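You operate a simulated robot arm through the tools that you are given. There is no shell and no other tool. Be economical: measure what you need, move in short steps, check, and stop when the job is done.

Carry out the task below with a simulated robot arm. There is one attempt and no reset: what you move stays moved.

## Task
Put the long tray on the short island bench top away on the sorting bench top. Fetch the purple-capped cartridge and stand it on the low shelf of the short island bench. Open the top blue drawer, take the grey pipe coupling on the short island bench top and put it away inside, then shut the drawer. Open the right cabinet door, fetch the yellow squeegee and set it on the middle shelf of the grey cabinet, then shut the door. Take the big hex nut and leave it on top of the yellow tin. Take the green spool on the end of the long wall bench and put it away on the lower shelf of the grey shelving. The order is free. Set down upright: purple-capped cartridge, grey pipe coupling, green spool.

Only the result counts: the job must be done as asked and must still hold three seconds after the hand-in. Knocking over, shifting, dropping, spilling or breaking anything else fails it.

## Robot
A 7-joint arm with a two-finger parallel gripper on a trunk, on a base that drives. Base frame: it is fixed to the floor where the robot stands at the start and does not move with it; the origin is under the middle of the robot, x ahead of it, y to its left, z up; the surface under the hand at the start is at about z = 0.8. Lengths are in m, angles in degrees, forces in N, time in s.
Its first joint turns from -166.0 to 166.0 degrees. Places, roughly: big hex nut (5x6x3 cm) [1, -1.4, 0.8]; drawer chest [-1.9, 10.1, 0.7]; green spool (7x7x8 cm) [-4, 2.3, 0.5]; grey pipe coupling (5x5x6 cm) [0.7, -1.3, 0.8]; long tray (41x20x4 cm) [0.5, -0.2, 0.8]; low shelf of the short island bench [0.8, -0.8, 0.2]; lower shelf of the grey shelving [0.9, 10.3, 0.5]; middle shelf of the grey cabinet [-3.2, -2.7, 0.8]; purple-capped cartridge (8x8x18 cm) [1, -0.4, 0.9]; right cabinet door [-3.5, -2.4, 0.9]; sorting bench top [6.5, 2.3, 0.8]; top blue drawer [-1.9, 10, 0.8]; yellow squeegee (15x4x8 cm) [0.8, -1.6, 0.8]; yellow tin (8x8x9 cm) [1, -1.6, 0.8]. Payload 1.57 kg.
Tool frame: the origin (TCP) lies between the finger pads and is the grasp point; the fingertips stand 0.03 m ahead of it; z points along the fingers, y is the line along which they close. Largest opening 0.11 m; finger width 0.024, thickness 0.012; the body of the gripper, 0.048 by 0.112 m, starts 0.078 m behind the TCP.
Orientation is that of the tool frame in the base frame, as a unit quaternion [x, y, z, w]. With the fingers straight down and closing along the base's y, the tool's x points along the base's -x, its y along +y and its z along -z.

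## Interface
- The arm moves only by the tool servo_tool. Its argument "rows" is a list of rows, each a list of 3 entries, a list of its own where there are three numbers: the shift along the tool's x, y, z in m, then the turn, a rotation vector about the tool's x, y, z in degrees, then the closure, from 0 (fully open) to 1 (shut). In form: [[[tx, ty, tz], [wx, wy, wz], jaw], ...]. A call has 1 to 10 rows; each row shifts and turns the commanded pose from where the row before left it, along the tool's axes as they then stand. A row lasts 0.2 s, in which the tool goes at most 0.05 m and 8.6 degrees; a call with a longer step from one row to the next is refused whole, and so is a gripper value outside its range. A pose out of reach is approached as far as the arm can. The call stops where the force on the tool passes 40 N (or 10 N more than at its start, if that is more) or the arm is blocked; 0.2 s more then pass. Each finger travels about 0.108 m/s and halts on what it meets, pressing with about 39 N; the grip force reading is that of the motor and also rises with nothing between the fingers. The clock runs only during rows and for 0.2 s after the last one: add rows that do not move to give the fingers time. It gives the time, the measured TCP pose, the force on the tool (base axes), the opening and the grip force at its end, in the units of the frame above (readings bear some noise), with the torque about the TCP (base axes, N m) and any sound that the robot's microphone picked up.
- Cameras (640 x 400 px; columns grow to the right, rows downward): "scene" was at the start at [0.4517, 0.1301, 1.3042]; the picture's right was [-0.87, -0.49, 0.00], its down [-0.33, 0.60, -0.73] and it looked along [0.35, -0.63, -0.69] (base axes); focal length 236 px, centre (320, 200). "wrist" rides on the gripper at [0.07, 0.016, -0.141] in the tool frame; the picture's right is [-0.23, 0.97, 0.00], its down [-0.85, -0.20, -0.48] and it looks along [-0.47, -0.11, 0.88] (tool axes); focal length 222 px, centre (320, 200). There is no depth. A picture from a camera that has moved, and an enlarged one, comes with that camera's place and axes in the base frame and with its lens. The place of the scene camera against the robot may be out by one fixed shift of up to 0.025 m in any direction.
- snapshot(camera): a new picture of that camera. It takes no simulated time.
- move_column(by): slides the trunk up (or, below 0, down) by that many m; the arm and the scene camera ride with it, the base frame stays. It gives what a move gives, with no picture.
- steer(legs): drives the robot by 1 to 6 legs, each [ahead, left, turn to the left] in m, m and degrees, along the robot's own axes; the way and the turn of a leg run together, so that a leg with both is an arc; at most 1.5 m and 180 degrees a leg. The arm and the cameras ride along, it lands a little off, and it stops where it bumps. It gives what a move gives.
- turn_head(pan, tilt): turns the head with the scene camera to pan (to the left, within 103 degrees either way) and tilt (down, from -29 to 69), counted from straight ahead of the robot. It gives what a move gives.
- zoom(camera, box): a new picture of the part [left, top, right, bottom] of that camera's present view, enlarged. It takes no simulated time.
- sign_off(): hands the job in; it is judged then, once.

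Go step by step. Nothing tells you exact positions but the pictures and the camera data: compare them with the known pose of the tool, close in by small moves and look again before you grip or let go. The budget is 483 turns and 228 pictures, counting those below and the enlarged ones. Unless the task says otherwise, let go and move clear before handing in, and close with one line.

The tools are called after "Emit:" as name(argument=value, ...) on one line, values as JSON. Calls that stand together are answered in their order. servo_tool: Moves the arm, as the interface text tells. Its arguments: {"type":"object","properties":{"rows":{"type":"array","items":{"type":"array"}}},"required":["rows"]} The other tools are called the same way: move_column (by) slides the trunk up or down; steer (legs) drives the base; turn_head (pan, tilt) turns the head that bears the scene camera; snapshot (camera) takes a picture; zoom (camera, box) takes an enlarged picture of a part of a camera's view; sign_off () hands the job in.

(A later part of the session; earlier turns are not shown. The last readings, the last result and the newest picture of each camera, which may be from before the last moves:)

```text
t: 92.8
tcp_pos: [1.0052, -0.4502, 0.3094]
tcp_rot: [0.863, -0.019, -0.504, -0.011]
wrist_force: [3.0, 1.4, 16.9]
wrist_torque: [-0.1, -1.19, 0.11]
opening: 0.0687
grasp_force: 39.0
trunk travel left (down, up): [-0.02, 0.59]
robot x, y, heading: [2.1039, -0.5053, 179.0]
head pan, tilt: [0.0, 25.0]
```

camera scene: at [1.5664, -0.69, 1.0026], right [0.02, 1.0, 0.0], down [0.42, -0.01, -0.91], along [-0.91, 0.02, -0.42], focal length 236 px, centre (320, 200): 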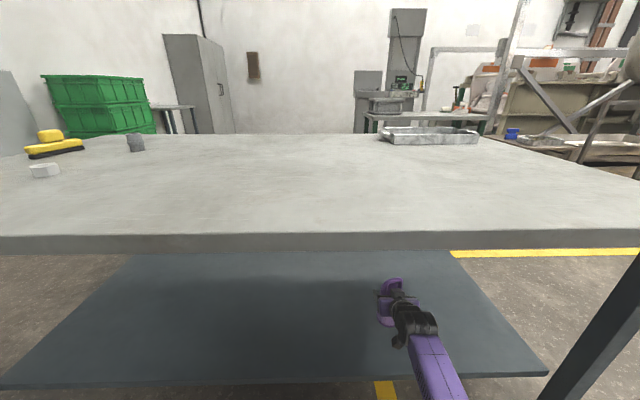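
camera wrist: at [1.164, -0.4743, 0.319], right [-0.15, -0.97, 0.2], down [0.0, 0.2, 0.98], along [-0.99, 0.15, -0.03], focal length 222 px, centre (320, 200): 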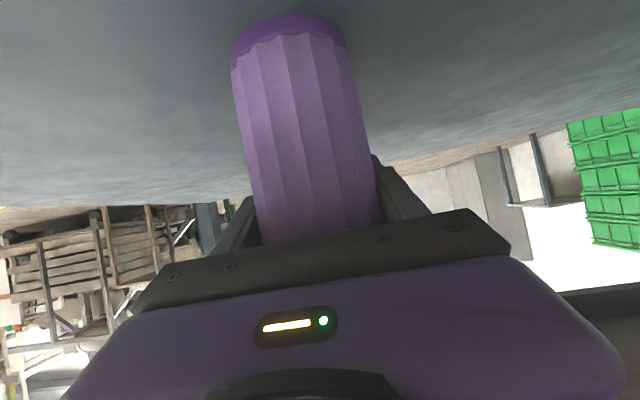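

Firm contact. I ease up 3 mm, open the fingers, and look.

Emit:
servo_tool(rows=[[[-0.003, 0, -0.0017], [0, 0, 0], 1], [[0, 0, 0], [0, 0, 0], 0.6], [[0, 0, 0], [0, 0, 0], 0], [[0, 0, 0], [0, 0, 0], 0], [[0, 0, 0], [0, 0, 0], 0]])

Emit:
snapshot(camera="wrist")

```text
t: 94.0
tcp_pos: [1.0069, -0.4509, 0.3083]
tcp_rot: [0.865, -0.018, -0.501, -0.01]
wrist_force: [-0.4, -0.1, -0.8]
wrist_torque: [-0.02, 0.01, -0.04]
opening: 0.1098
grasp_force: 0.0
trunk travel left (down, up): [-0.02, 0.59]
robot x, y, heading: [2.1087, -0.5065, 178.8]
head pan, tilt: [0.0, 25.0]
```

```text
192 pictures are left
camera wrist: at [1.1642, -0.4744, 0.3182], right [-0.15, -0.97, 0.2], down [0.0, 0.2, 0.98], along [-0.99, 0.15, -0.03], focal length 222 px, centre (320, 200)
```

wrist: 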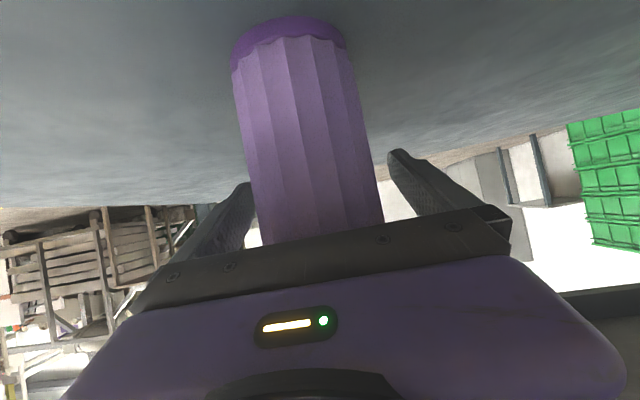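

The cartridge stands upright on the low shelf. I back straight out and check, raising the trunk.

Emit:
steer(legs=[[-0.5, 0, 0]])

Emit:
snapshot(camera="scene")

Emit:
move_column(by=0.4)

Emit:
move_column(by=0.05)

Emit:
steer(legs=[[0, 0.95, 0]])

Emit:
servo_tool(rows=[[[0.0326, 0, 0], [0, 8.5, 0], 0], [[0.0326, 0, 0], [0, 8.5, 0], 0], [[0.0326, 0, 0], [0, 8.5, 0], 0], [[0.0326, 0, 0], [0, 8.5, 0], 0], [[0.0326, 0, 0], [0, 8.5, 0], 0], [[0.0326, 0, 0], [0, 8.5, 0], 0], [[0.0326, 0, 0], [0, 8.5, 0], 0]])

Emit:
snapshot(camera="scene")

```text
t: 96.9
tcp_pos: [1.5063, -0.465, 0.3084]
tcp_rot: [0.865, -0.018, -0.501, -0.011]
wrist_force: [0.1, -0.6, 0.2]
wrist_torque: [-0.01, -0.01, -0.02]
opening: 0.11
grasp_force: 0.0
trunk travel left (down, up): [-0.02, 0.59]
robot x, y, heading: [2.6059, -0.5193, 178.6]
head pan, tilt: [0.0, 25.0]
```

```text
191 pictures are left
camera scene: at [2.0662, -0.7022, 1.0026], right [0.02, 1.0, 0.0], down [0.42, -0.01, -0.91], along [-0.91, 0.02, -0.42], focal length 236 px, centre (320, 200)
```

scene: 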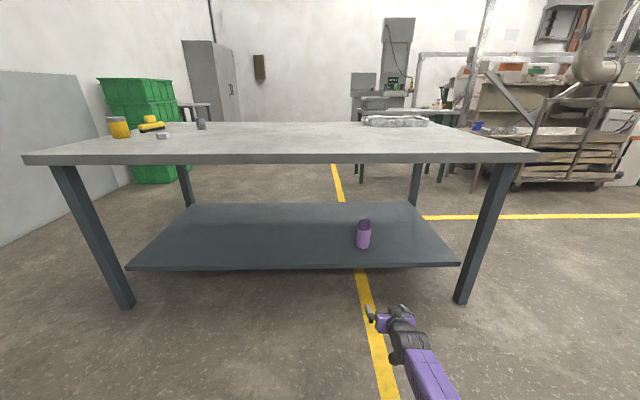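

```text
t: 100.7
tcp_pos: [1.5065, -0.4646, 0.7096]
tcp_rot: [0.865, -0.017, -0.501, -0.01]
wrist_force: [0.4, -0.5, 0.7]
wrist_torque: [-0.01, -0.01, 0.03]
opening: 0.1099
grasp_force: 0.0
trunk travel left (down, up): [-0.42, 0.19]
robot x, y, heading: [2.609, -0.5149, 178.9]
head pan, tilt: [0.0, 25.0]
```

```text
t: 101.7
tcp_pos: [1.5053, -0.4642, 0.7589]
tcp_rot: [0.865, -0.017, -0.501, -0.01]
wrist_force: [-0.7, -0.4, -0.3]
wrist_torque: [-0.01, -0.02, -0.01]
opening: 0.11
grasp_force: 0.1
trunk travel left (down, up): [-0.47, 0.14]
robot x, y, heading: [2.605, -0.514, 178.7]
head pan, tilt: [0.0, 25.0]
```

```text
t: 106.6
tcp_pos: [1.4895, -1.4173, 0.7587]
tcp_rot: [0.865, -0.011, -0.501, -0.006]
wrist_force: [0.6, -0.8, -1.0]
wrist_torque: [0.02, 0.0, -0.01]
opening: 0.11
grasp_force: 0.0
trunk travel left (down, up): [-0.47, 0.14]
robot x, y, heading: [2.5932, -1.4497, 179.5]
head pan, tilt: [0.0, 25.0]
```

```text
t: 108.2
tcp_pos: [1.6836, -1.4236, 0.6431]
tcp_rot: [1.0, -0.013, -0.004, 0.001]
wrist_force: [-0.1, 0.0, 0.2]
wrist_torque: [0.0, 0.0, 0.05]
opening: 0.1096
grasp_force: 0.1
out of reach, approached as far as the arm can: row 5, 6, 7
trunk travel left (down, up): [-0.47, 0.14]
robot x, y, heading: [2.5929, -1.4541, 179.6]
head pan, tilt: [0.0, 25.0]
```

```text
190 pictures are left
camera scene: at [2.055, -1.6475, 1.4525], right [0.01, 1.0, 0.0], down [0.42, 0.0, -0.91], along [-0.91, 0.01, -0.42], focal length 236 px, centre (320, 200)
```

scene: 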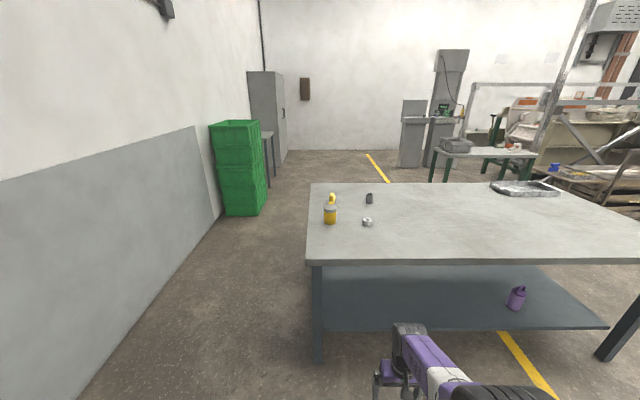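

The cartridge still stands well on the shelf. Now I raise the hand above bench level with the tool straight down.

Emit:
servo_tool(rows=[[[0.01, 0, -0.045], [0, 0, 0], 0], [[0.01, 0, -0.045], [0, 0, 0], 0], [[0.01, 0, -0.045], [0, 0, 0], 0], [[0.01, 0, -0.045], [0, 0, 0], 0], [[0.01, 0, -0.045], [0, 0, 0], 0], [[0.01, 0, -0.045], [0, 0, 0], 0], [[0.01, 0, -0.045], [0, 0, 0], 0], [[0.01, 0, -0.045], [0, 0, 0], 0], [[0.01, 0, -0.045], [0, 0, 0], 0], [[0.01, 0, -0.045], [0, 0, 0], 0]])

Emit:
steer(legs=[[0.75, 0.06, 0]])

Emit:
turn_head(pan=0, tilt=45)

Emit:
snapshot(camera="scene")

Emit:
snapshot(camera="wrist")

```text
t: 110.4
tcp_pos: [1.5603, -1.4151, 1.0073]
tcp_rot: [1.0, -0.014, -0.003, 0.0]
wrist_force: [0.2, -0.2, -0.6]
wrist_torque: [0.01, 0.0, 0.0]
opening: 0.11
grasp_force: 0.1
out of reach, approached as far as the arm can: row 1, 2, 3, 4, 5, 6, 7, 8, 9, 10
trunk travel left (down, up): [-0.47, 0.14]
robot x, y, heading: [2.5947, -1.4535, 179.6]
head pan, tilt: [0.0, 25.0]
```

```text
t: 114.5
tcp_pos: [0.8004, -1.4697, 1.0075]
tcp_rot: [1.0, -0.012, -0.003, 0.0]
wrist_force: [-0.2, -0.6, -0.4]
wrist_torque: [-0.02, 0.01, 0.02]
opening: 0.1101
grasp_force: 0.1
trunk travel left (down, up): [-0.47, 0.14]
robot x, y, heading: [1.8324, -1.5054, 179.3]
head pan, tilt: [0.0, 25.0]
```

```text
t: 115.3
tcp_pos: [0.8007, -1.4699, 1.0069]
tcp_rot: [1.0, -0.014, -0.004, 0.0]
wrist_force: [-0.1, 0.2, -0.1]
wrist_torque: [0.01, 0.03, 0.02]
opening: 0.11
grasp_force: 0.1
trunk travel left (down, up): [-0.47, 0.14]
robot x, y, heading: [1.8335, -1.5059, 179.5]
head pan, tilt: [0.0, 45.0]
```

```text
189 pictures are left
camera scene: at [1.3061, -1.7019, 1.4221], right [0.01, 1.0, 0.0], down [0.71, -0.01, -0.71], along [-0.71, 0.01, -0.71], focal length 236 px, centre (320, 200)
```

scene: 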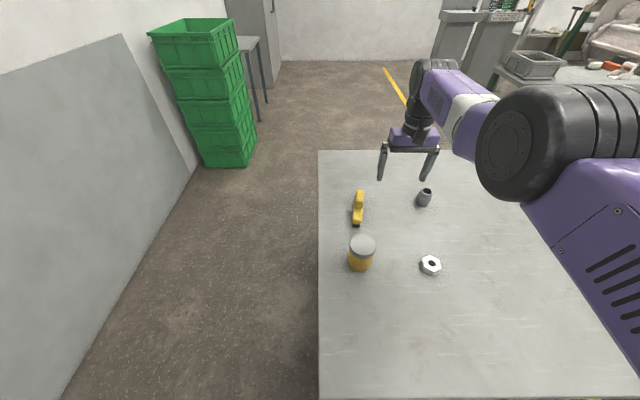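

```text
188 pictures are left
camera wrist: at [0.8719, -1.4881, 1.1482], right [-0.25, -0.97, 0.0], down [-0.85, 0.22, 0.48], along [-0.47, 0.12, -0.87], focal length 222 px, centre (320, 200)
```

wrist: 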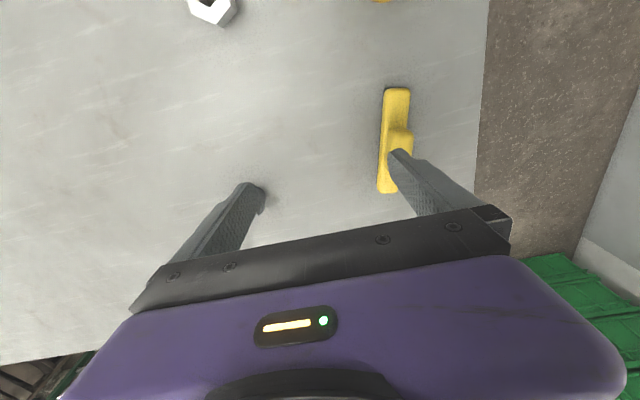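

The nut is at about (0.973, −1.387) and the tin at about (0.94, −1.585). I pull the hand in over the nut and zoom on it.

Emit:
zoom(camera="scene", box=[330, 170, 460, 290])

Emit:
servo_tool(rows=[[[0.042, -0.016, 0], [0, 0, 0], 0], [[0.042, -0.016, 0], [0, 0, 0], 0], [[0.042, -0.016, 0], [0, 0, 0], 0], [[0.042, -0.016, 0], [0, 0, 0], 0]])

Emit:
snapshot(camera="wrist")

```text
3.33 times, centred on (395, 230) of scene
camera zoom: at [1.3061, -1.7019, 1.4221], right [0.01, 1.0, 0.0], down [0.71, -0.01, -0.71], along [-0.71, 0.01, -0.71], focal length 788 px, centre (70, 100)
```

zoom: 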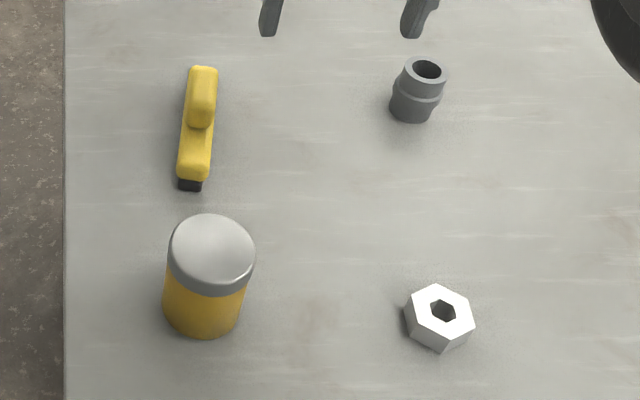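

```text
t: 116.3
tcp_pos: [0.8099, -1.3923, 0.9949]
tcp_rot: [1.0, -0.013, -0.003, -0.001]
wrist_force: [-0.1, -0.2, 0.3]
wrist_torque: [-0.03, 0.03, -0.01]
opening: 0.11
grasp_force: 0.0
out of reach, approached as far as the arm can: row 1, 2, 3, 4
trunk travel left (down, up): [-0.47, 0.14]
robot x, y, heading: [1.8325, -1.5073, 179.7]
head pan, tilt: [0.0, 45.0]
```

```text
186 pictures are left
camera wrist: at [0.881, -1.4105, 1.1359], right [-0.25, -0.97, 0.0], down [-0.85, 0.22, 0.48], along [-0.47, 0.12, -0.88], focal length 222 px, centre (320, 200)
```

wrist: 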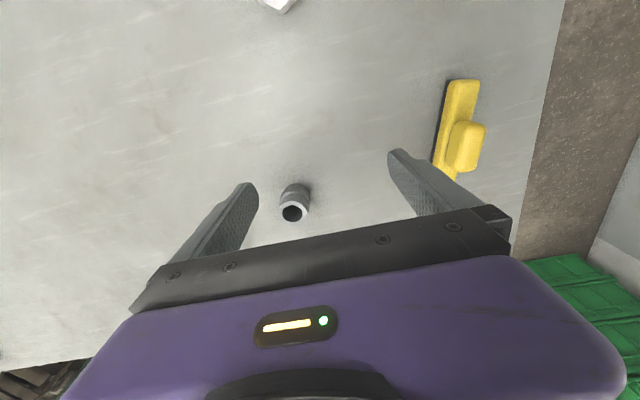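

The hand did not follow because the arm sits in a bad joint configuration. I back away from the bench, retrace the arm motions, and raise it in the pitched posture first.

Emit:
steer(legs=[[-0.8, 0, 0]])

Emit:
servo_tool(rows=[[[-0.042, 0.016, 0], [0, 0, 0], 0], [[-0.042, 0.016, 0], [0, 0, 0], 0], [[-0.042, 0.016, 0], [0, 0, 0], 0], [[-0.042, 0.016, 0], [0, 0, 0], 0]])

Emit:
servo_tool(rows=[[[-0.01, 0, 0.045], [0, 0, 0], 0], [[-0.01, 0, 0.045], [0, 0, 0], 0], [[-0.01, 0, 0.045], [0, 0, 0], 0], [[-0.01, 0, 0.045], [0, 0, 0], 0], [[-0.01, 0, 0.045], [0, 0, 0], 0], [[-0.01, 0, 0.045], [0, 0, 0], 0], [[-0.01, 0, 0.045], [0, 0, 0], 0], [[-0.01, 0, 0.045], [0, 0, 0], 0], [[-0.01, 0, 0.045], [0, 0, 0], 0], [[-0.01, 0, 0.045], [0, 0, 0], 0]])

Emit:
servo_tool(rows=[[[-0.0326, 0, 0], [0, -8.5, 0], 0], [[-0.0326, 0, 0], [0, -8.5, 0], 0], [[-0.0326, 0, 0], [0, -8.5, 0], 0], [[-0.0326, 0, 0], [0, -8.5, 0], 0], [[-0.0326, 0, 0], [0, -8.5, 0], 0], [[-0.0326, 0, 0], [0, -8.5, 0], 0], [[-0.0326, 0, 0], [0, -8.5, 0], 0]])

```text
t: 120.6
tcp_pos: [1.6098, -1.3934, 0.9949]
tcp_rot: [1.0, -0.017, -0.004, 0.0]
wrist_force: [0.3, -1.2, 0.4]
wrist_torque: [0.0, 0.03, -0.01]
opening: 0.1098
grasp_force: 0.0
trunk travel left (down, up): [-0.47, 0.14]
robot x, y, heading: [2.628, -1.5137, 179.0]
head pan, tilt: [0.0, 45.0]
```

```text
t: 121.6
tcp_pos: [1.5996, -1.4587, 1.0065]
tcp_rot: [1.0, -0.017, -0.003, 0.0]
wrist_force: [1.3, 0.5, -0.7]
wrist_torque: [-0.04, 0.0, 0.01]
opening: 0.1098
grasp_force: 0.0
out of reach, approached as far as the arm can: row 1, 2, 3, 4
trunk travel left (down, up): [-0.47, 0.14]
robot x, y, heading: [2.6368, -1.5139, 179.3]
head pan, tilt: [0.0, 45.0]
```

```text
t: 123.8
tcp_pos: [1.7072, -1.4743, 0.672]
tcp_rot: [1.0, -0.016, -0.004, 0.001]
wrist_force: [-0.3, 0.3, 0.2]
wrist_torque: [0.01, -0.02, 0.0]
opening: 0.11
grasp_force: 0.0
out of reach, approached as far as the arm can: row 1, 2, 3, 4, 5, 6, 7, 8, 9, 10
trunk travel left (down, up): [-0.47, 0.14]
robot x, y, heading: [2.6301, -1.5196, 179.0]
head pan, tilt: [0.0, 45.0]
```

```text
t: 125.4
tcp_pos: [1.5119, -1.4685, 0.7667]
tcp_rot: [0.866, -0.014, -0.5, -0.008]
wrist_force: [-0.5, -0.2, -0.3]
wrist_torque: [-0.03, -0.05, -0.01]
opening: 0.11
grasp_force: 0.2
trunk travel left (down, up): [-0.47, 0.14]
robot x, y, heading: [2.6287, -1.5123, 179.2]
head pan, tilt: [0.0, 45.0]
```

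Back in the pitched pose. I now raise it 0.64 m while drawing in to about 0.99 m radius, then un-pitch about the wrist.

Emit:
servo_tool(rows=[[[-0.0393, 0, -0.028], [0, 0, 0], 0], [[-0.0393, 0, -0.028], [0, 0, 0], 0], [[-0.0393, 0, -0.028], [0, 0, 0], 0], [[-0.0393, 0, -0.028], [0, 0, 0], 0], [[-0.0393, 0, -0.028], [0, 0, 0], 0], [[-0.0393, 0, -0.028], [0, 0, 0], 0], [[-0.0393, 0, -0.028], [0, 0, 0], 0], [[-0.0393, 0, -0.028], [0, 0, 0], 0], [[-0.0393, 0, -0.028], [0, 0, 0], 0], [[-0.0393, 0, -0.028], [0, 0, 0], 0]])

Emit:
servo_tool(rows=[[[-0.03, 0, -0.04], [0, 0, 0], 0], [[-0.03, 0, -0.04], [0, 0, 0], 0], [[-0.03, 0, -0.04], [0, 0, 0], 0], [[-0.03, 0, -0.04], [0, 0, 0], 0]])

Emit:
servo_tool(rows=[[[0.0326, 0, 0], [0, 8.5, 0], 0], [[0.0326, 0, 0], [0, 8.5, 0], 0], [[0.0326, 0, 0], [0, 8.5, 0], 0], [[0.0326, 0, 0], [0, 8.5, 0], 0], [[0.0326, 0, 0], [0, 8.5, 0], 0], [[0.0326, 0, 0], [0, 8.5, 0], 0], [[0.0326, 0, 0], [0, 8.5, 0], 0]])

Emit:
turn_head(pan=-60, tilt=30)

Emit:
snapshot(camera="scene")

```text
t: 127.6
tcp_pos: [1.5545, -1.4703, 1.2468]
tcp_rot: [0.867, -0.014, -0.499, -0.007]
wrist_force: [-1.1, -0.2, -0.7]
wrist_torque: [0.0, 0.0, -0.01]
opening: 0.1099
grasp_force: 0.0
trunk travel left (down, up): [-0.47, 0.14]
robot x, y, heading: [2.6319, -1.5134, 179.3]
head pan, tilt: [0.0, 45.0]
```

```text
t: 128.6
tcp_pos: [1.6327, -1.4723, 1.4289]
tcp_rot: [0.867, -0.014, -0.499, -0.008]
wrist_force: [-0.5, -0.2, -0.4]
wrist_torque: [-0.03, -0.02, 0.01]
opening: 0.1099
grasp_force: 0.0
trunk travel left (down, up): [-0.47, 0.14]
robot x, y, heading: [2.6275, -1.5181, 179.4]
head pan, tilt: [0.0, 45.0]
```

```text
t: 130.2
tcp_pos: [1.8128, -1.4781, 1.3062]
tcp_rot: [1.0, -0.016, -0.002, -0.001]
wrist_force: [0.5, 0.6, -0.2]
wrist_torque: [0.03, -0.02, 0.01]
opening: 0.11
grasp_force: 0.1
trunk travel left (down, up): [-0.47, 0.14]
robot x, y, heading: [2.6285, -1.5143, 179.0]
head pan, tilt: [0.0, 45.0]
```

```text
t: 131.5
tcp_pos: [1.8132, -1.4793, 1.3061]
tcp_rot: [1.0, -0.017, -0.004, 0.0]
wrist_force: [0.6, 0.5, -0.4]
wrist_torque: [-0.03, -0.02, 0.0]
opening: 0.1102
grasp_force: 0.2
trunk travel left (down, up): [-0.47, 0.14]
robot x, y, heading: [2.6297, -1.5141, 179.1]
head pan, tilt: [-60.0, 30.0]
```

```text
185 pictures are left
camera scene: at [2.1407, -1.6296, 1.4446], right [0.87, 0.49, 0.0], down [0.24, -0.44, -0.87], along [-0.42, 0.76, -0.5], focal length 236 px, centre (320, 200)
```

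scene: 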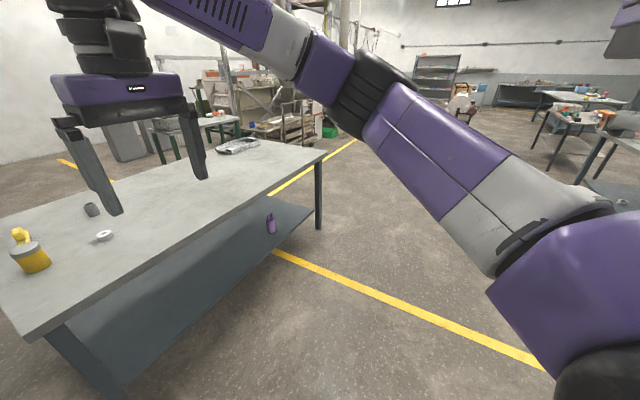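

The arm is back in its good posture. I lower the trunk a little and drive the hand to above the nut.

Emit:
move_column(by=-0.12)

Emit:
steer(legs=[[0.84, -0.08, 0]])

Emit:
turn_head(pan=0, tilt=50)

Emit:
snapshot(camera="scene")

Emit:
snapshot(camera="wrist")

```text
t: 133.0
tcp_pos: [1.813, -1.477, 1.1864]
tcp_rot: [1.0, -0.016, -0.004, 0.0]
wrist_force: [0.5, -0.4, 0.6]
wrist_torque: [-0.01, -0.02, 0.01]
opening: 0.1099
grasp_force: 0.0
trunk travel left (down, up): [-0.35, 0.26]
robot x, y, heading: [2.6306, -1.513, 179.2]
head pan, tilt: [-60.0, 30.0]
```

```text
t: 137.4
tcp_pos: [0.9783, -1.3813, 1.1867]
tcp_rot: [1.0, -0.019, -0.004, 0.0]
wrist_force: [-0.3, 0.6, 0.4]
wrist_torque: [-0.04, 0.03, -0.03]
opening: 0.11
grasp_force: 0.1
trunk travel left (down, up): [-0.35, 0.26]
robot x, y, heading: [1.799, -1.4233, 179.0]
head pan, tilt: [-60.0, 30.0]
```

```text
t: 138.8
tcp_pos: [0.9797, -1.3807, 1.185]
tcp_rot: [1.0, -0.018, -0.003, 0.0]
wrist_force: [-0.1, 0.3, -0.5]
wrist_torque: [0.01, 0.02, -0.01]
opening: 0.1097
grasp_force: 0.1
trunk travel left (down, up): [-0.35, 0.26]
robot x, y, heading: [1.7955, -1.4215, 179.0]
head pan, tilt: [0.0, 50.0]
```

```text
184 pictures are left
camera scene: at [1.2729, -1.6114, 1.2951], right [0.02, 1.0, 0.0], down [0.77, -0.01, -0.64], along [-0.64, 0.01, -0.77], focal length 236 px, centre (320, 200)
```

scene: 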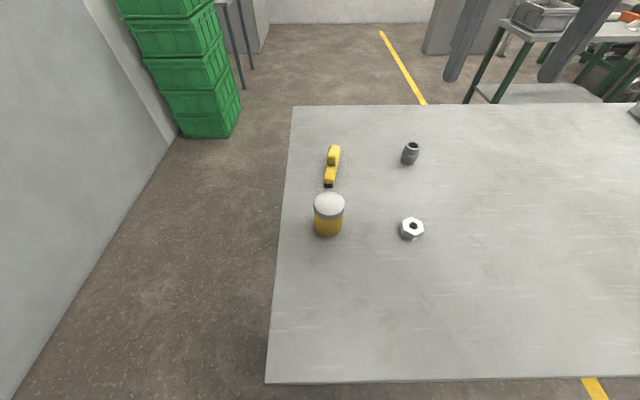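

```text
183 pictures are left
camera wrist: at [1.0499, -1.4002, 1.3268], right [-0.26, -0.96, 0.0], down [-0.84, 0.23, 0.48], along [-0.47, 0.13, -0.88], focal length 222 px, centre (320, 200)
```

wrist: 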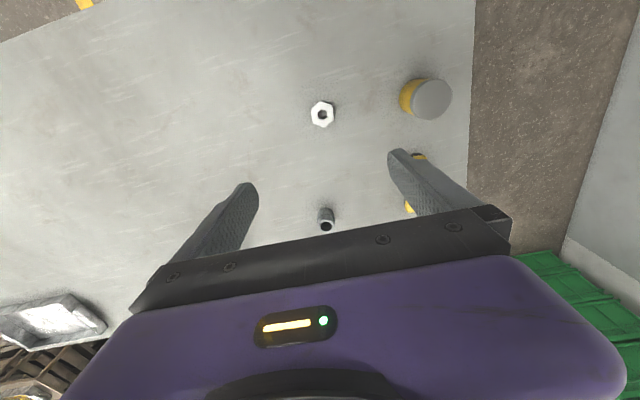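

The hand is right above the nut. I zoom to see the nut's flats.

Emit:
zoom(camera="wrist", box=[290, 90, 354, 130])

Emit:
servo_tool(rows=[[[0, 0, 0.05], [0, 0, 0], 0], [[0, 0, 0.05], [0, 0, 0], 0], [[0, 0, 0.05], [0, 0, 0], 0], [[0, 0, 0.05], [0, 0, 0], 0]])

Emit:
snapshot(camera="wrist")

Emit:
turn_head(pan=-55, tilt=35)

Emit:
snapshot(camera="scene")

```text
10.00 times, centred on (322, 110) of wrist
camera zoom: at [1.0499, -1.4002, 1.3268], right [-0.26, -0.96, 0.0], down [-0.84, 0.23, 0.48], along [-0.47, 0.13, -0.88], focal length 2221 px, centre (300, 1100)
```

zoom: 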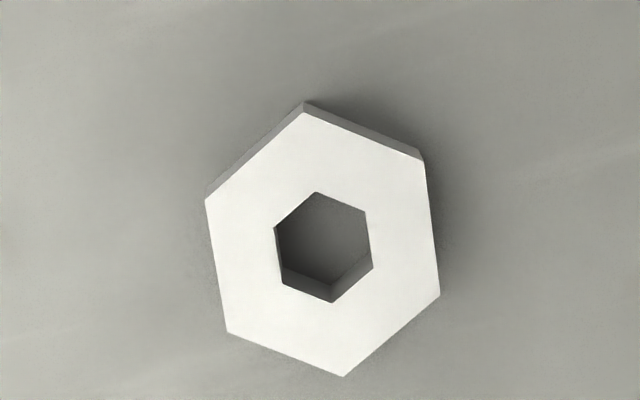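

```text
t: 139.8
tcp_pos: [0.9771, -1.3814, 0.9858]
tcp_rot: [1.0, -0.018, -0.004, 0.001]
wrist_force: [0.1, 0.0, 0.7]
wrist_torque: [-0.03, 0.03, 0.0]
opening: 0.1104
grasp_force: 0.0
trunk travel left (down, up): [-0.35, 0.26]
robot x, y, heading: [1.7992, -1.4191, 179.0]
head pan, tilt: [0.0, 50.0]
```

```text
181 pictures are left
camera wrist: at [1.0485, -1.4015, 1.1267], right [-0.26, -0.96, 0.0], down [-0.84, 0.23, 0.48], along [-0.47, 0.13, -0.87], focal length 222 px, centre (320, 200)
```

wrist: 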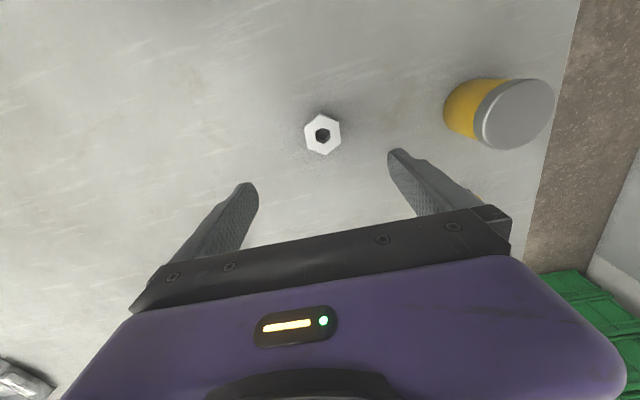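

```text
t: 141.0
tcp_pos: [0.9763, -1.3823, 0.9858]
tcp_rot: [1.0, -0.019, -0.003, 0.0]
wrist_force: [-0.7, -1.1, 1.1]
wrist_torque: [-0.01, 0.0, 0.0]
opening: 0.1101
grasp_force: 0.1
trunk travel left (down, up): [-0.35, 0.26]
robot x, y, heading: [1.7937, -1.4231, 179.0]
head pan, tilt: [-55.0, 35.0]
```

```text
180 pictures are left
camera scene: at [1.3007, -1.5399, 1.3168], right [0.83, 0.56, 0.0], down [0.32, -0.48, -0.82], along [-0.46, 0.68, -0.57], focal length 236 px, centre (320, 200)
```

scene: 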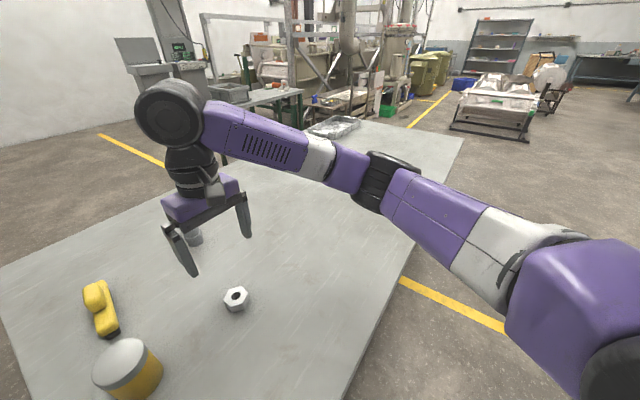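

The nut's flats nearly face the fingers (off by about 4°). I adjust slightly and descend to just above the bench.

Emit:
servo_tool(rows=[[[0.006, 0.0045, 0.045], [0, 0, 3.6], 0], [[0, 0, 0.045], [0, 0, 0], 0], [[0, 0, 0.04], [0, 0, 0], 0], [[0, 0, 0.01], [0, 0, 0], 0]])

Emit:
snapshot(camera="wrist")

Emit:
snapshot(camera="scene")

```text
t: 142.0
tcp_pos: [0.9828, -1.3868, 0.8464]
tcp_rot: [0.999, -0.05, -0.003, 0.0]
wrist_force: [-0.1, -0.2, 0.0]
wrist_torque: [0.0, -0.01, -0.01]
opening: 0.1099
grasp_force: 0.1
trunk travel left (down, up): [-0.35, 0.26]
robot x, y, heading: [1.7948, -1.4247, 179.2]
head pan, tilt: [-55.0, 35.0]
```

```text
179 pictures are left
camera wrist: at [1.0526, -1.4098, 0.9868], right [-0.32, -0.95, 0.0], down [-0.83, 0.28, 0.48], along [-0.46, 0.16, -0.88], focal length 222 px, centre (320, 200)
```

wrist: 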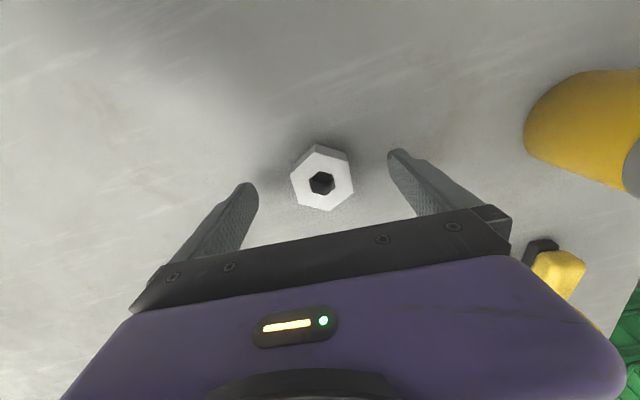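

```text
178 pictures are left
camera scene: at [1.3008, -1.5398, 1.3169], right [0.83, 0.56, 0.0], down [0.32, -0.48, -0.82], along [-0.46, 0.68, -0.57], focal length 236 px, centre (320, 200)
```

scene: 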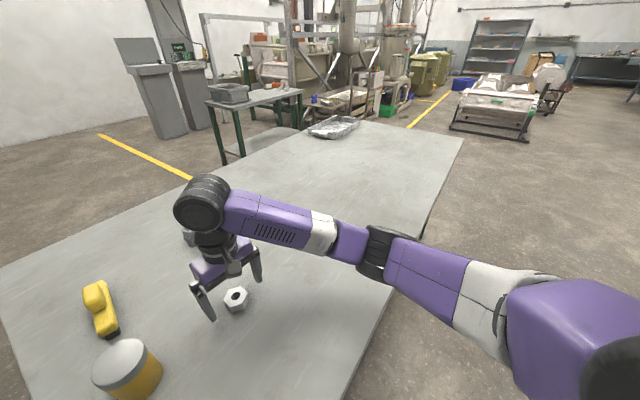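

The nut sits between the fingers. I descend 9 mm and close.

Emit:
servo_tool(rows=[[[0.002, 0, 0.009], [0, 0, 0], 0], [[0, 0, 0], [0, 0, 0], 0.5], [[0, 0, 0], [0, 0, 0], 1], [[0, 0, 0], [0, 0, 0], 1], [[0, 0, 0], [0, 0, 0], 1]])

Emit:
snapshot(camera="wrist")

```text
t: 143.2
tcp_pos: [0.9841, -1.3858, 0.8371]
tcp_rot: [0.999, -0.05, -0.003, -0.001]
wrist_force: [0.4, -0.6, -1.0]
wrist_torque: [0.01, -0.01, -0.02]
opening: 0.0471
grasp_force: 39.0
trunk travel left (down, up): [-0.35, 0.26]
robot x, y, heading: [1.7967, -1.4207, 179.1]
head pan, tilt: [-55.0, 35.0]
```

```text
177 pictures are left
camera wrist: at [1.054, -1.41, 0.978], right [-0.32, -0.95, 0.0], down [-0.83, 0.28, 0.48], along [-0.46, 0.15, -0.88], focal length 222 px, centre (320, 200)
```

wrist: 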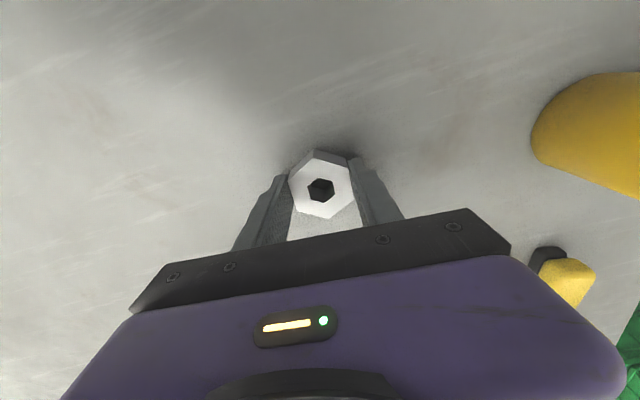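

The nut is gripped (0.047). I lift 15 cm and re-measure the tin.

Emit:
servo_tool(rows=[[[0, 0, -0.05], [0, 0, 0], 1], [[0, 0, -0.05], [0, 0, 0], 1], [[0, 0, -0.05], [0, 0, 0], 1], [[0, 0.04, 0], [0, 0, 0], 1], [[0, 0.04, 0], [0, 0, 0], 1]])

Emit:
snapshot(camera="wrist")

Emit:
turn_head(pan=-20, tilt=55)

Emit:
snapshot(camera="scene")

```text
t: 144.4
tcp_pos: [0.9768, -1.4637, 0.988]
tcp_rot: [0.999, -0.05, -0.004, 0.001]
wrist_force: [-0.9, -0.1, -0.1]
wrist_torque: [-0.03, 0.0, 0.01]
opening: 0.0
grasp_force: 21.3
trunk travel left (down, up): [-0.35, 0.26]
robot x, y, heading: [1.796, -1.4227, 179.0]
head pan, tilt: [-55.0, 35.0]
```

```text
176 pictures are left
camera wrist: at [1.0465, -1.4876, 1.1288], right [-0.33, -0.95, 0.0], down [-0.83, 0.29, 0.48], along [-0.46, 0.16, -0.88], focal length 222 px, centre (320, 200)
```

wrist: 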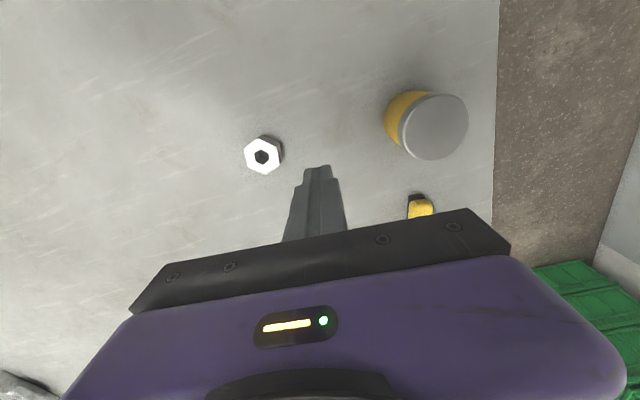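

```text
t: 145.4
tcp_pos: [0.9774, -1.4649, 0.9868]
tcp_rot: [0.999, -0.049, -0.004, 0.001]
wrist_force: [0.0, -0.2, -0.1]
wrist_torque: [-0.01, 0.01, -0.01]
opening: 0.0003
grasp_force: 21.2
trunk travel left (down, up): [-0.35, 0.26]
robot x, y, heading: [1.7978, -1.4233, 179.1]
head pan, tilt: [-20.0, 55.0]
```

```text
175 pictures are left
camera scene: at [1.2826, -1.5869, 1.2886], right [0.36, 0.93, 0.0], down [0.76, -0.29, -0.57], along [-0.54, 0.21, -0.82], focal length 236 px, centre (320, 200)
```

scene: 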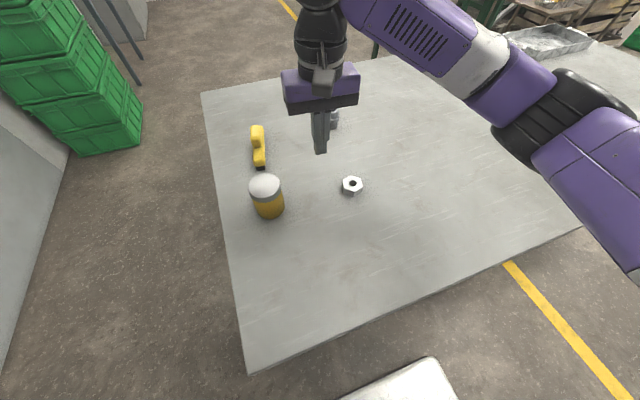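

The nut slipped out and stayed in place; the grip was too shallow. I go back over it with open fingers and grip as deep as possible.

Emit:
servo_tool(rows=[[[0, -0.04, 0], [0, 0, 0], 0], [[0, -0.04, 0], [0, 0, 0], 0], [[0.005, 0.002, 0], [0, 0, 0], 0]])

Emit:
zoom(camera="wrist", box=[272, 100, 368, 160])

```text
t: 146.2
tcp_pos: [0.9895, -1.3894, 0.9872]
tcp_rot: [0.999, -0.05, -0.003, 0.001]
wrist_force: [0.9, -0.2, 0.1]
wrist_torque: [0.0, 0.01, -0.01]
opening: 0.1099
grasp_force: 0.0
trunk travel left (down, up): [-0.35, 0.26]
robot x, y, heading: [1.7962, -1.4207, 178.8]
head pan, tilt: [-20.0, 55.0]
```

```text
6.67 times, centred on (320, 130) of wrist
camera zoom: at [1.0592, -1.4122, 1.1282], right [-0.32, -0.95, 0.0], down [-0.83, 0.28, 0.48], along [-0.46, 0.15, -0.88], focal length 1481 px, centre (320, 667)
```

zoom: 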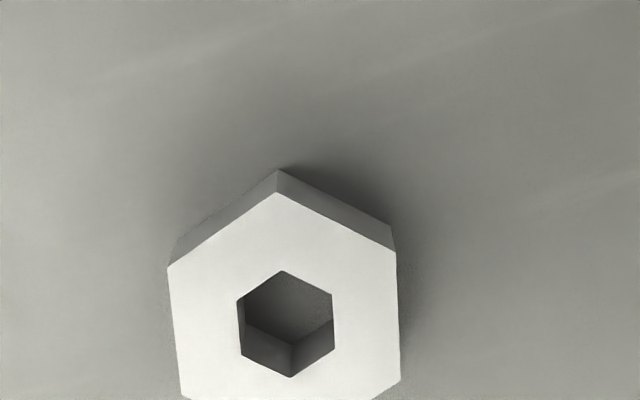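

I centre on the nut (0.981, −1.380) and descend to near touch.

Emit:
servo_tool(rows=[[[-0.0094, -0.0086, 0.045], [0, 0, 0], 0], [[0, 0, 0.05], [0, 0, 0], 0], [[0, 0, 0.05], [0, 0, 0], 0], [[0, 0, 0.007], [0, 0, 0], 0], [[0, 0, 0.002], [0, 0, 0], 0]])

Emit:
servo_tool(rows=[[[0, 0, 0.003], [0, 0, 0], 0]])

Emit:
snapshot(camera="wrist")

```text
t: 147.4
tcp_pos: [0.9791, -1.3792, 0.8337]
tcp_rot: [0.999, -0.05, -0.004, 0.0]
wrist_force: [-0.8, 0.1, -0.9]
wrist_torque: [0.0, -0.04, 0.04]
opening: 0.1101
grasp_force: 0.1
trunk travel left (down, up): [-0.35, 0.26]
robot x, y, heading: [1.7958, -1.4237, 179.0]
head pan, tilt: [-20.0, 55.0]
```

```text
t: 147.8
tcp_pos: [0.9809, -1.3793, 0.8299]
tcp_rot: [0.999, -0.049, -0.003, 0.0]
wrist_force: [1.4, -0.2, 6.4]
wrist_torque: [0.36, -0.16, -0.07]
opening: 0.1101
grasp_force: 0.1
trunk travel left (down, up): [-0.35, 0.26]
robot x, y, heading: [1.7998, -1.4257, 179.0]
head pan, tilt: [-20.0, 55.0]
```

```text
173 pictures are left
camera wrist: at [1.05, -1.4029, 0.9708], right [-0.32, -0.95, 0.0], down [-0.83, 0.28, 0.48], along [-0.46, 0.15, -0.87], focal length 222 px, centre (320, 200)
```

wrist: 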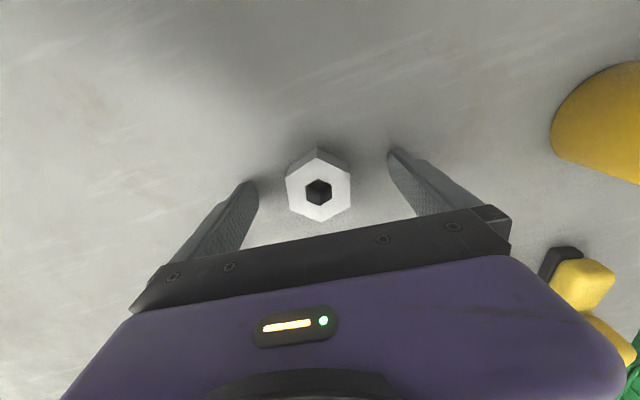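

Touching the bench now. I raise 1.5 mm, close, and lift gently.

Emit:
servo_tool(rows=[[[0, 0, -0.0015], [0, 0, 0], 0.3], [[0, 0, 0], [0, 0, 0], 1], [[0, 0, 0], [0, 0, 0], 1], [[0, 0, 0], [0, 0, 0], 1], [[0, 0, 0], [0, 0, 0], 1], [[0, 0, -0.01], [0, 0, 0], 1], [[0, 0, -0.01], [0, 0, 0], 1]])

Emit:
snapshot(camera="wrist")

```text
t: 149.4
tcp_pos: [0.9819, -1.3799, 0.8524]
tcp_rot: [0.999, -0.051, -0.002, 0.001]
wrist_force: [-0.8, -0.4, -1.1]
wrist_torque: [0.05, 0.01, 0.0]
opening: 0.0471
grasp_force: 38.8
trunk travel left (down, up): [-0.35, 0.26]
robot x, y, heading: [1.7938, -1.4255, 179.2]
head pan, tilt: [-20.0, 55.0]
```

```text
172 pictures are left
camera wrist: at [1.0508, -1.4027, 0.9921], right [-0.32, -0.95, 0.0], down [-0.83, 0.28, 0.48], along [-0.46, 0.15, -0.88], focal length 222 px, centre (320, 200)
```

wrist: 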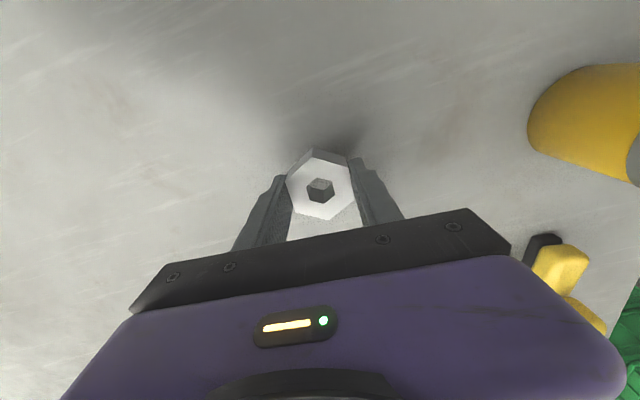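

Lifted with the nut held. I continue up gently and check it is still there.

Emit:
servo_tool(rows=[[[0, 0, -0.02], [0, 0, 0], 1], [[0, 0, -0.02], [0, 0, 0], 1], [[0, 0, -0.02], [0, 0, 0], 1], [[0, 0, -0.02], [0, 0, 0], 1], [[0, 0, -0.02], [0, 0, 0], 1], [[0, 0, -0.02], [0, 0, 0], 1]])

Emit:
snapshot(camera="wrist")

```text
t: 150.8
tcp_pos: [0.9813, -1.3791, 0.9703]
tcp_rot: [0.999, -0.049, -0.002, 0.0]
wrist_force: [-1.0, -0.5, -0.9]
wrist_torque: [0.01, 0.0, 0.01]
opening: 0.0472
grasp_force: 38.7
trunk travel left (down, up): [-0.35, 0.26]
robot x, y, heading: [1.7936, -1.4278, 179.2]
head pan, tilt: [-20.0, 55.0]
```

```text
171 pictures are left
camera wrist: at [1.0511, -1.4026, 1.1119], right [-0.32, -0.95, 0.0], down [-0.83, 0.28, 0.48], along [-0.46, 0.15, -0.88], focal length 222 px, centre (320, 200)
```

wrist: 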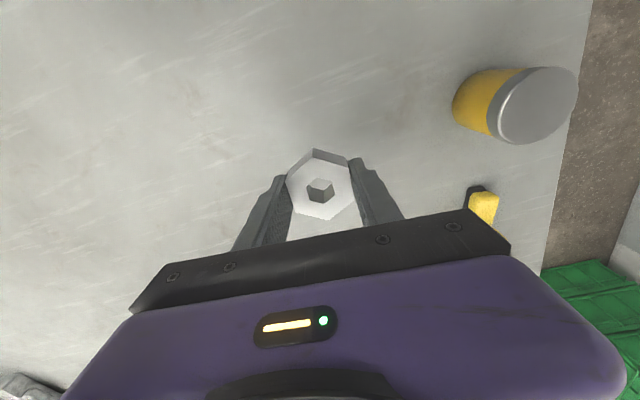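

The nut is secure; the tin's lid centre is at about (0.964, −1.589). I move sideways over it and look.

Emit:
servo_tool(rows=[[[0, 0.04, 0], [0, 0, 0], 1], [[0, 0.04, 0], [0, 0, 0], 1], [[0, 0.04, 0], [0, 0, 0], 1], [[0, 0.04, 0], [0, 0, 0], 1], [[0.003, 0.025, 0], [0, 0, 0], 1]])

Emit:
snapshot(camera="wrist")

Emit:
snapshot(camera="scene")

```text
t: 152.0
tcp_pos: [0.9669, -1.5625, 0.9726]
tcp_rot: [0.999, -0.05, -0.003, 0.001]
wrist_force: [-0.1, 0.2, 0.2]
wrist_torque: [-0.04, 0.02, -0.02]
opening: 0.0469
grasp_force: 38.7
trunk travel left (down, up): [-0.35, 0.26]
robot x, y, heading: [1.7976, -1.4267, 178.9]
head pan, tilt: [-20.0, 55.0]
```

```text
170 pictures are left
camera wrist: at [1.0362, -1.5867, 1.1126], right [-0.32, -0.95, 0.0], down [-0.83, 0.29, 0.48], along [-0.46, 0.15, -0.88], focal length 222 px, centre (320, 200)
```

wrist: 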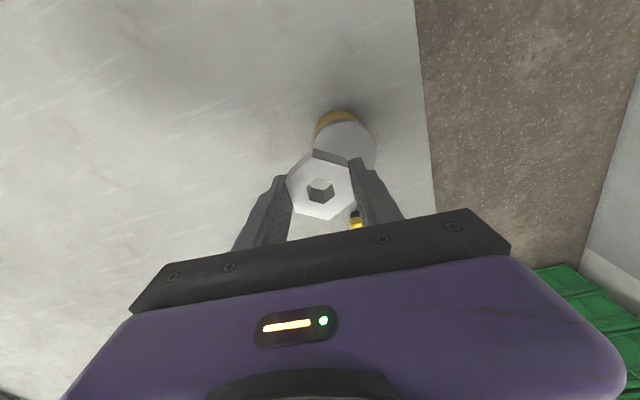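

```text
169 pictures are left
camera scene: at [1.2826, -1.5865, 1.2886], right [0.36, 0.93, 0.0], down [0.76, -0.29, -0.57], along [-0.54, 0.21, -0.82], focal length 236 px, centre (320, 200)
```

scene: 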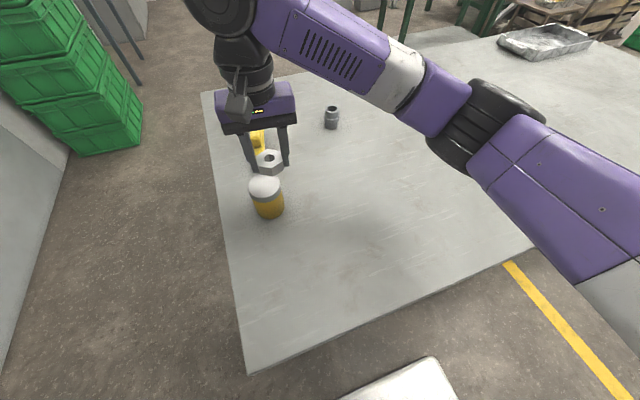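

Almost there; lid centre estimate (0.967, −1.590). I make the last sideways shift and let it settle.

Emit:
servo_tool(rows=[[[0, 0.008, 0], [0, 0, 0], 1], [[0, 0, 0], [0, 0, 0], 1], [[0, 0, 0], [0, 0, 0], 1]])

Emit:
snapshot(camera="wrist")

```text
t: 152.8
tcp_pos: [0.9648, -1.5721, 0.9717]
tcp_rot: [0.999, -0.05, -0.003, 0.0]
wrist_force: [0.4, -0.4, -0.7]
wrist_torque: [0.0, 0.01, -0.07]
opening: 0.047
grasp_force: 39.0
trunk travel left (down, up): [-0.35, 0.26]
robot x, y, heading: [1.7953, -1.4232, 178.9]
head pan, tilt: [-20.0, 55.0]
```

```text
168 pictures are left
camera wrist: at [1.0352, -1.5948, 1.1123], right [-0.32, -0.95, 0.0], down [-0.83, 0.28, 0.48], along [-0.46, 0.15, -0.88], focal length 222 px, centre (320, 200)
```

wrist: 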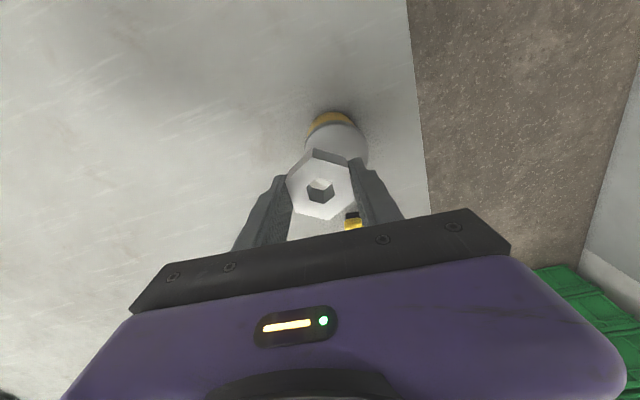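

I shift 1.8 cm more and lower to 2 cm above the lid.

Emit:
servo_tool(rows=[[[0.0, 0.018, 0], [0, 0, 0], 1], [[0, 0, 0.015], [0, 0, 0], 1], [[0, 0, 0.015], [0, 0, 0], 1]])

Emit:
snapshot(camera="wrist")

Emit:
zoom(camera="scene", box=[190, 80, 350, 240])

```text
t: 153.6
tcp_pos: [0.9638, -1.5894, 0.9416]
tcp_rot: [0.999, -0.049, -0.003, 0.0]
wrist_force: [0.0, 0.1, -0.3]
wrist_torque: [-0.01, -0.02, -0.04]
opening: 0.0471
grasp_force: 39.2
trunk travel left (down, up): [-0.35, 0.26]
robot x, y, heading: [1.7945, -1.4223, 178.8]
head pan, tilt: [-20.0, 55.0]
```

```text
167 pictures are left
camera wrist: at [1.0332, -1.6128, 1.0822], right [-0.32, -0.95, 0.0], down [-0.83, 0.28, 0.48], along [-0.46, 0.15, -0.88], focal length 222 px, centre (320, 200)
```

wrist: 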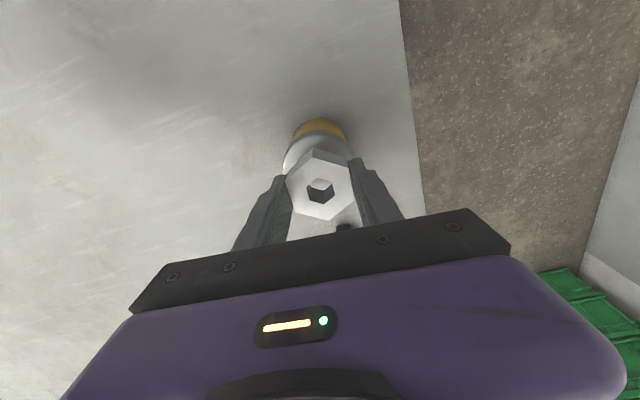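

```text
2.50 times, centred on (270, 160) of scene
camera zoom: at [1.2827, -1.587, 1.2887], right [0.36, 0.93, 0.0], down [0.76, -0.29, -0.57], along [-0.54, 0.21, -0.82], focal length 591 px, centre (445, 300)
```

zoom: 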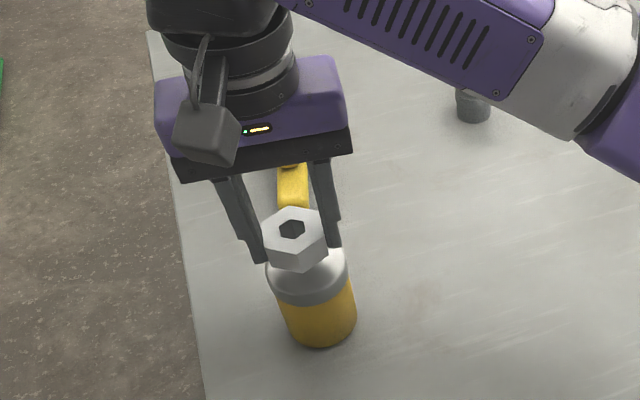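

Nearly centred; I nudge 7 mm toward the robot and lower until touch.

Emit:
servo_tool(rows=[[[0.007, 0, 0], [0, 0, 0], 1], [[0, 0, 0.008], [0, 0, 0], 1], [[0, 0, 0.006], [0, 0, 0], 1], [[0, 0, 0.003], [0, 0, 0], 1]])

Emit:
zoom(camera="scene", box=[210, 120, 310, 220])

```text
t: 154.6
tcp_pos: [0.9702, -1.5886, 0.9239]
tcp_rot: [0.999, -0.049, -0.003, 0.001]
wrist_force: [0.2, 0.1, -1.5]
wrist_torque: [-0.04, 0.03, -0.02]
opening: 0.047
grasp_force: 39.0
trunk travel left (down, up): [-0.35, 0.26]
robot x, y, heading: [1.8004, -1.4208, 179.0]
head pan, tilt: [-20.0, 55.0]
```

```text
4.00 times, centred on (260, 170) of scene
camera zoom: at [1.2826, -1.587, 1.2886], right [0.36, 0.93, 0.0], down [0.76, -0.29, -0.57], along [-0.54, 0.21, -0.82], focal length 946 px, centre (560, 320)
```

zoom: 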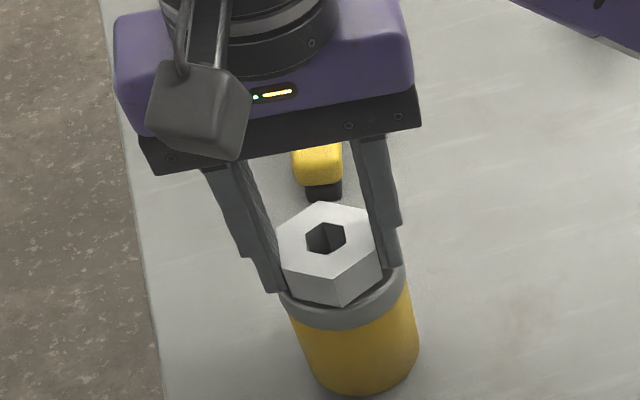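

The nut looks centred just above the lid. I step down in millimetres until contact.

Emit:
servo_tool(rows=[[[0, 0, 0.002], [0, 0, 0], 1]])

Emit:
servo_tool(rows=[[[0, 0, 0.0015], [0, 0, 0], 1]])

```text
t: 155.0
tcp_pos: [0.9696, -1.5896, 0.9215]
tcp_rot: [0.999, -0.05, -0.004, 0.001]
wrist_force: [1.0, 0.0, -1.2]
wrist_torque: [0.0, 0.01, 0.0]
opening: 0.0471
grasp_force: 39.4
trunk travel left (down, up): [-0.35, 0.26]
robot x, y, heading: [1.7959, -1.4228, 179.0]
head pan, tilt: [-20.0, 55.0]
```

```text
t: 155.4
tcp_pos: [0.9696, -1.5891, 0.9205]
tcp_rot: [0.999, -0.05, -0.004, -0.001]
wrist_force: [1.3, -0.1, 2.4]
wrist_torque: [0.09, 0.01, -0.02]
opening: 0.0469
grasp_force: 39.6
trunk travel left (down, up): [-0.35, 0.26]
robot x, y, heading: [1.7938, -1.4244, 179.2]
head pan, tilt: [-20.0, 55.0]
```

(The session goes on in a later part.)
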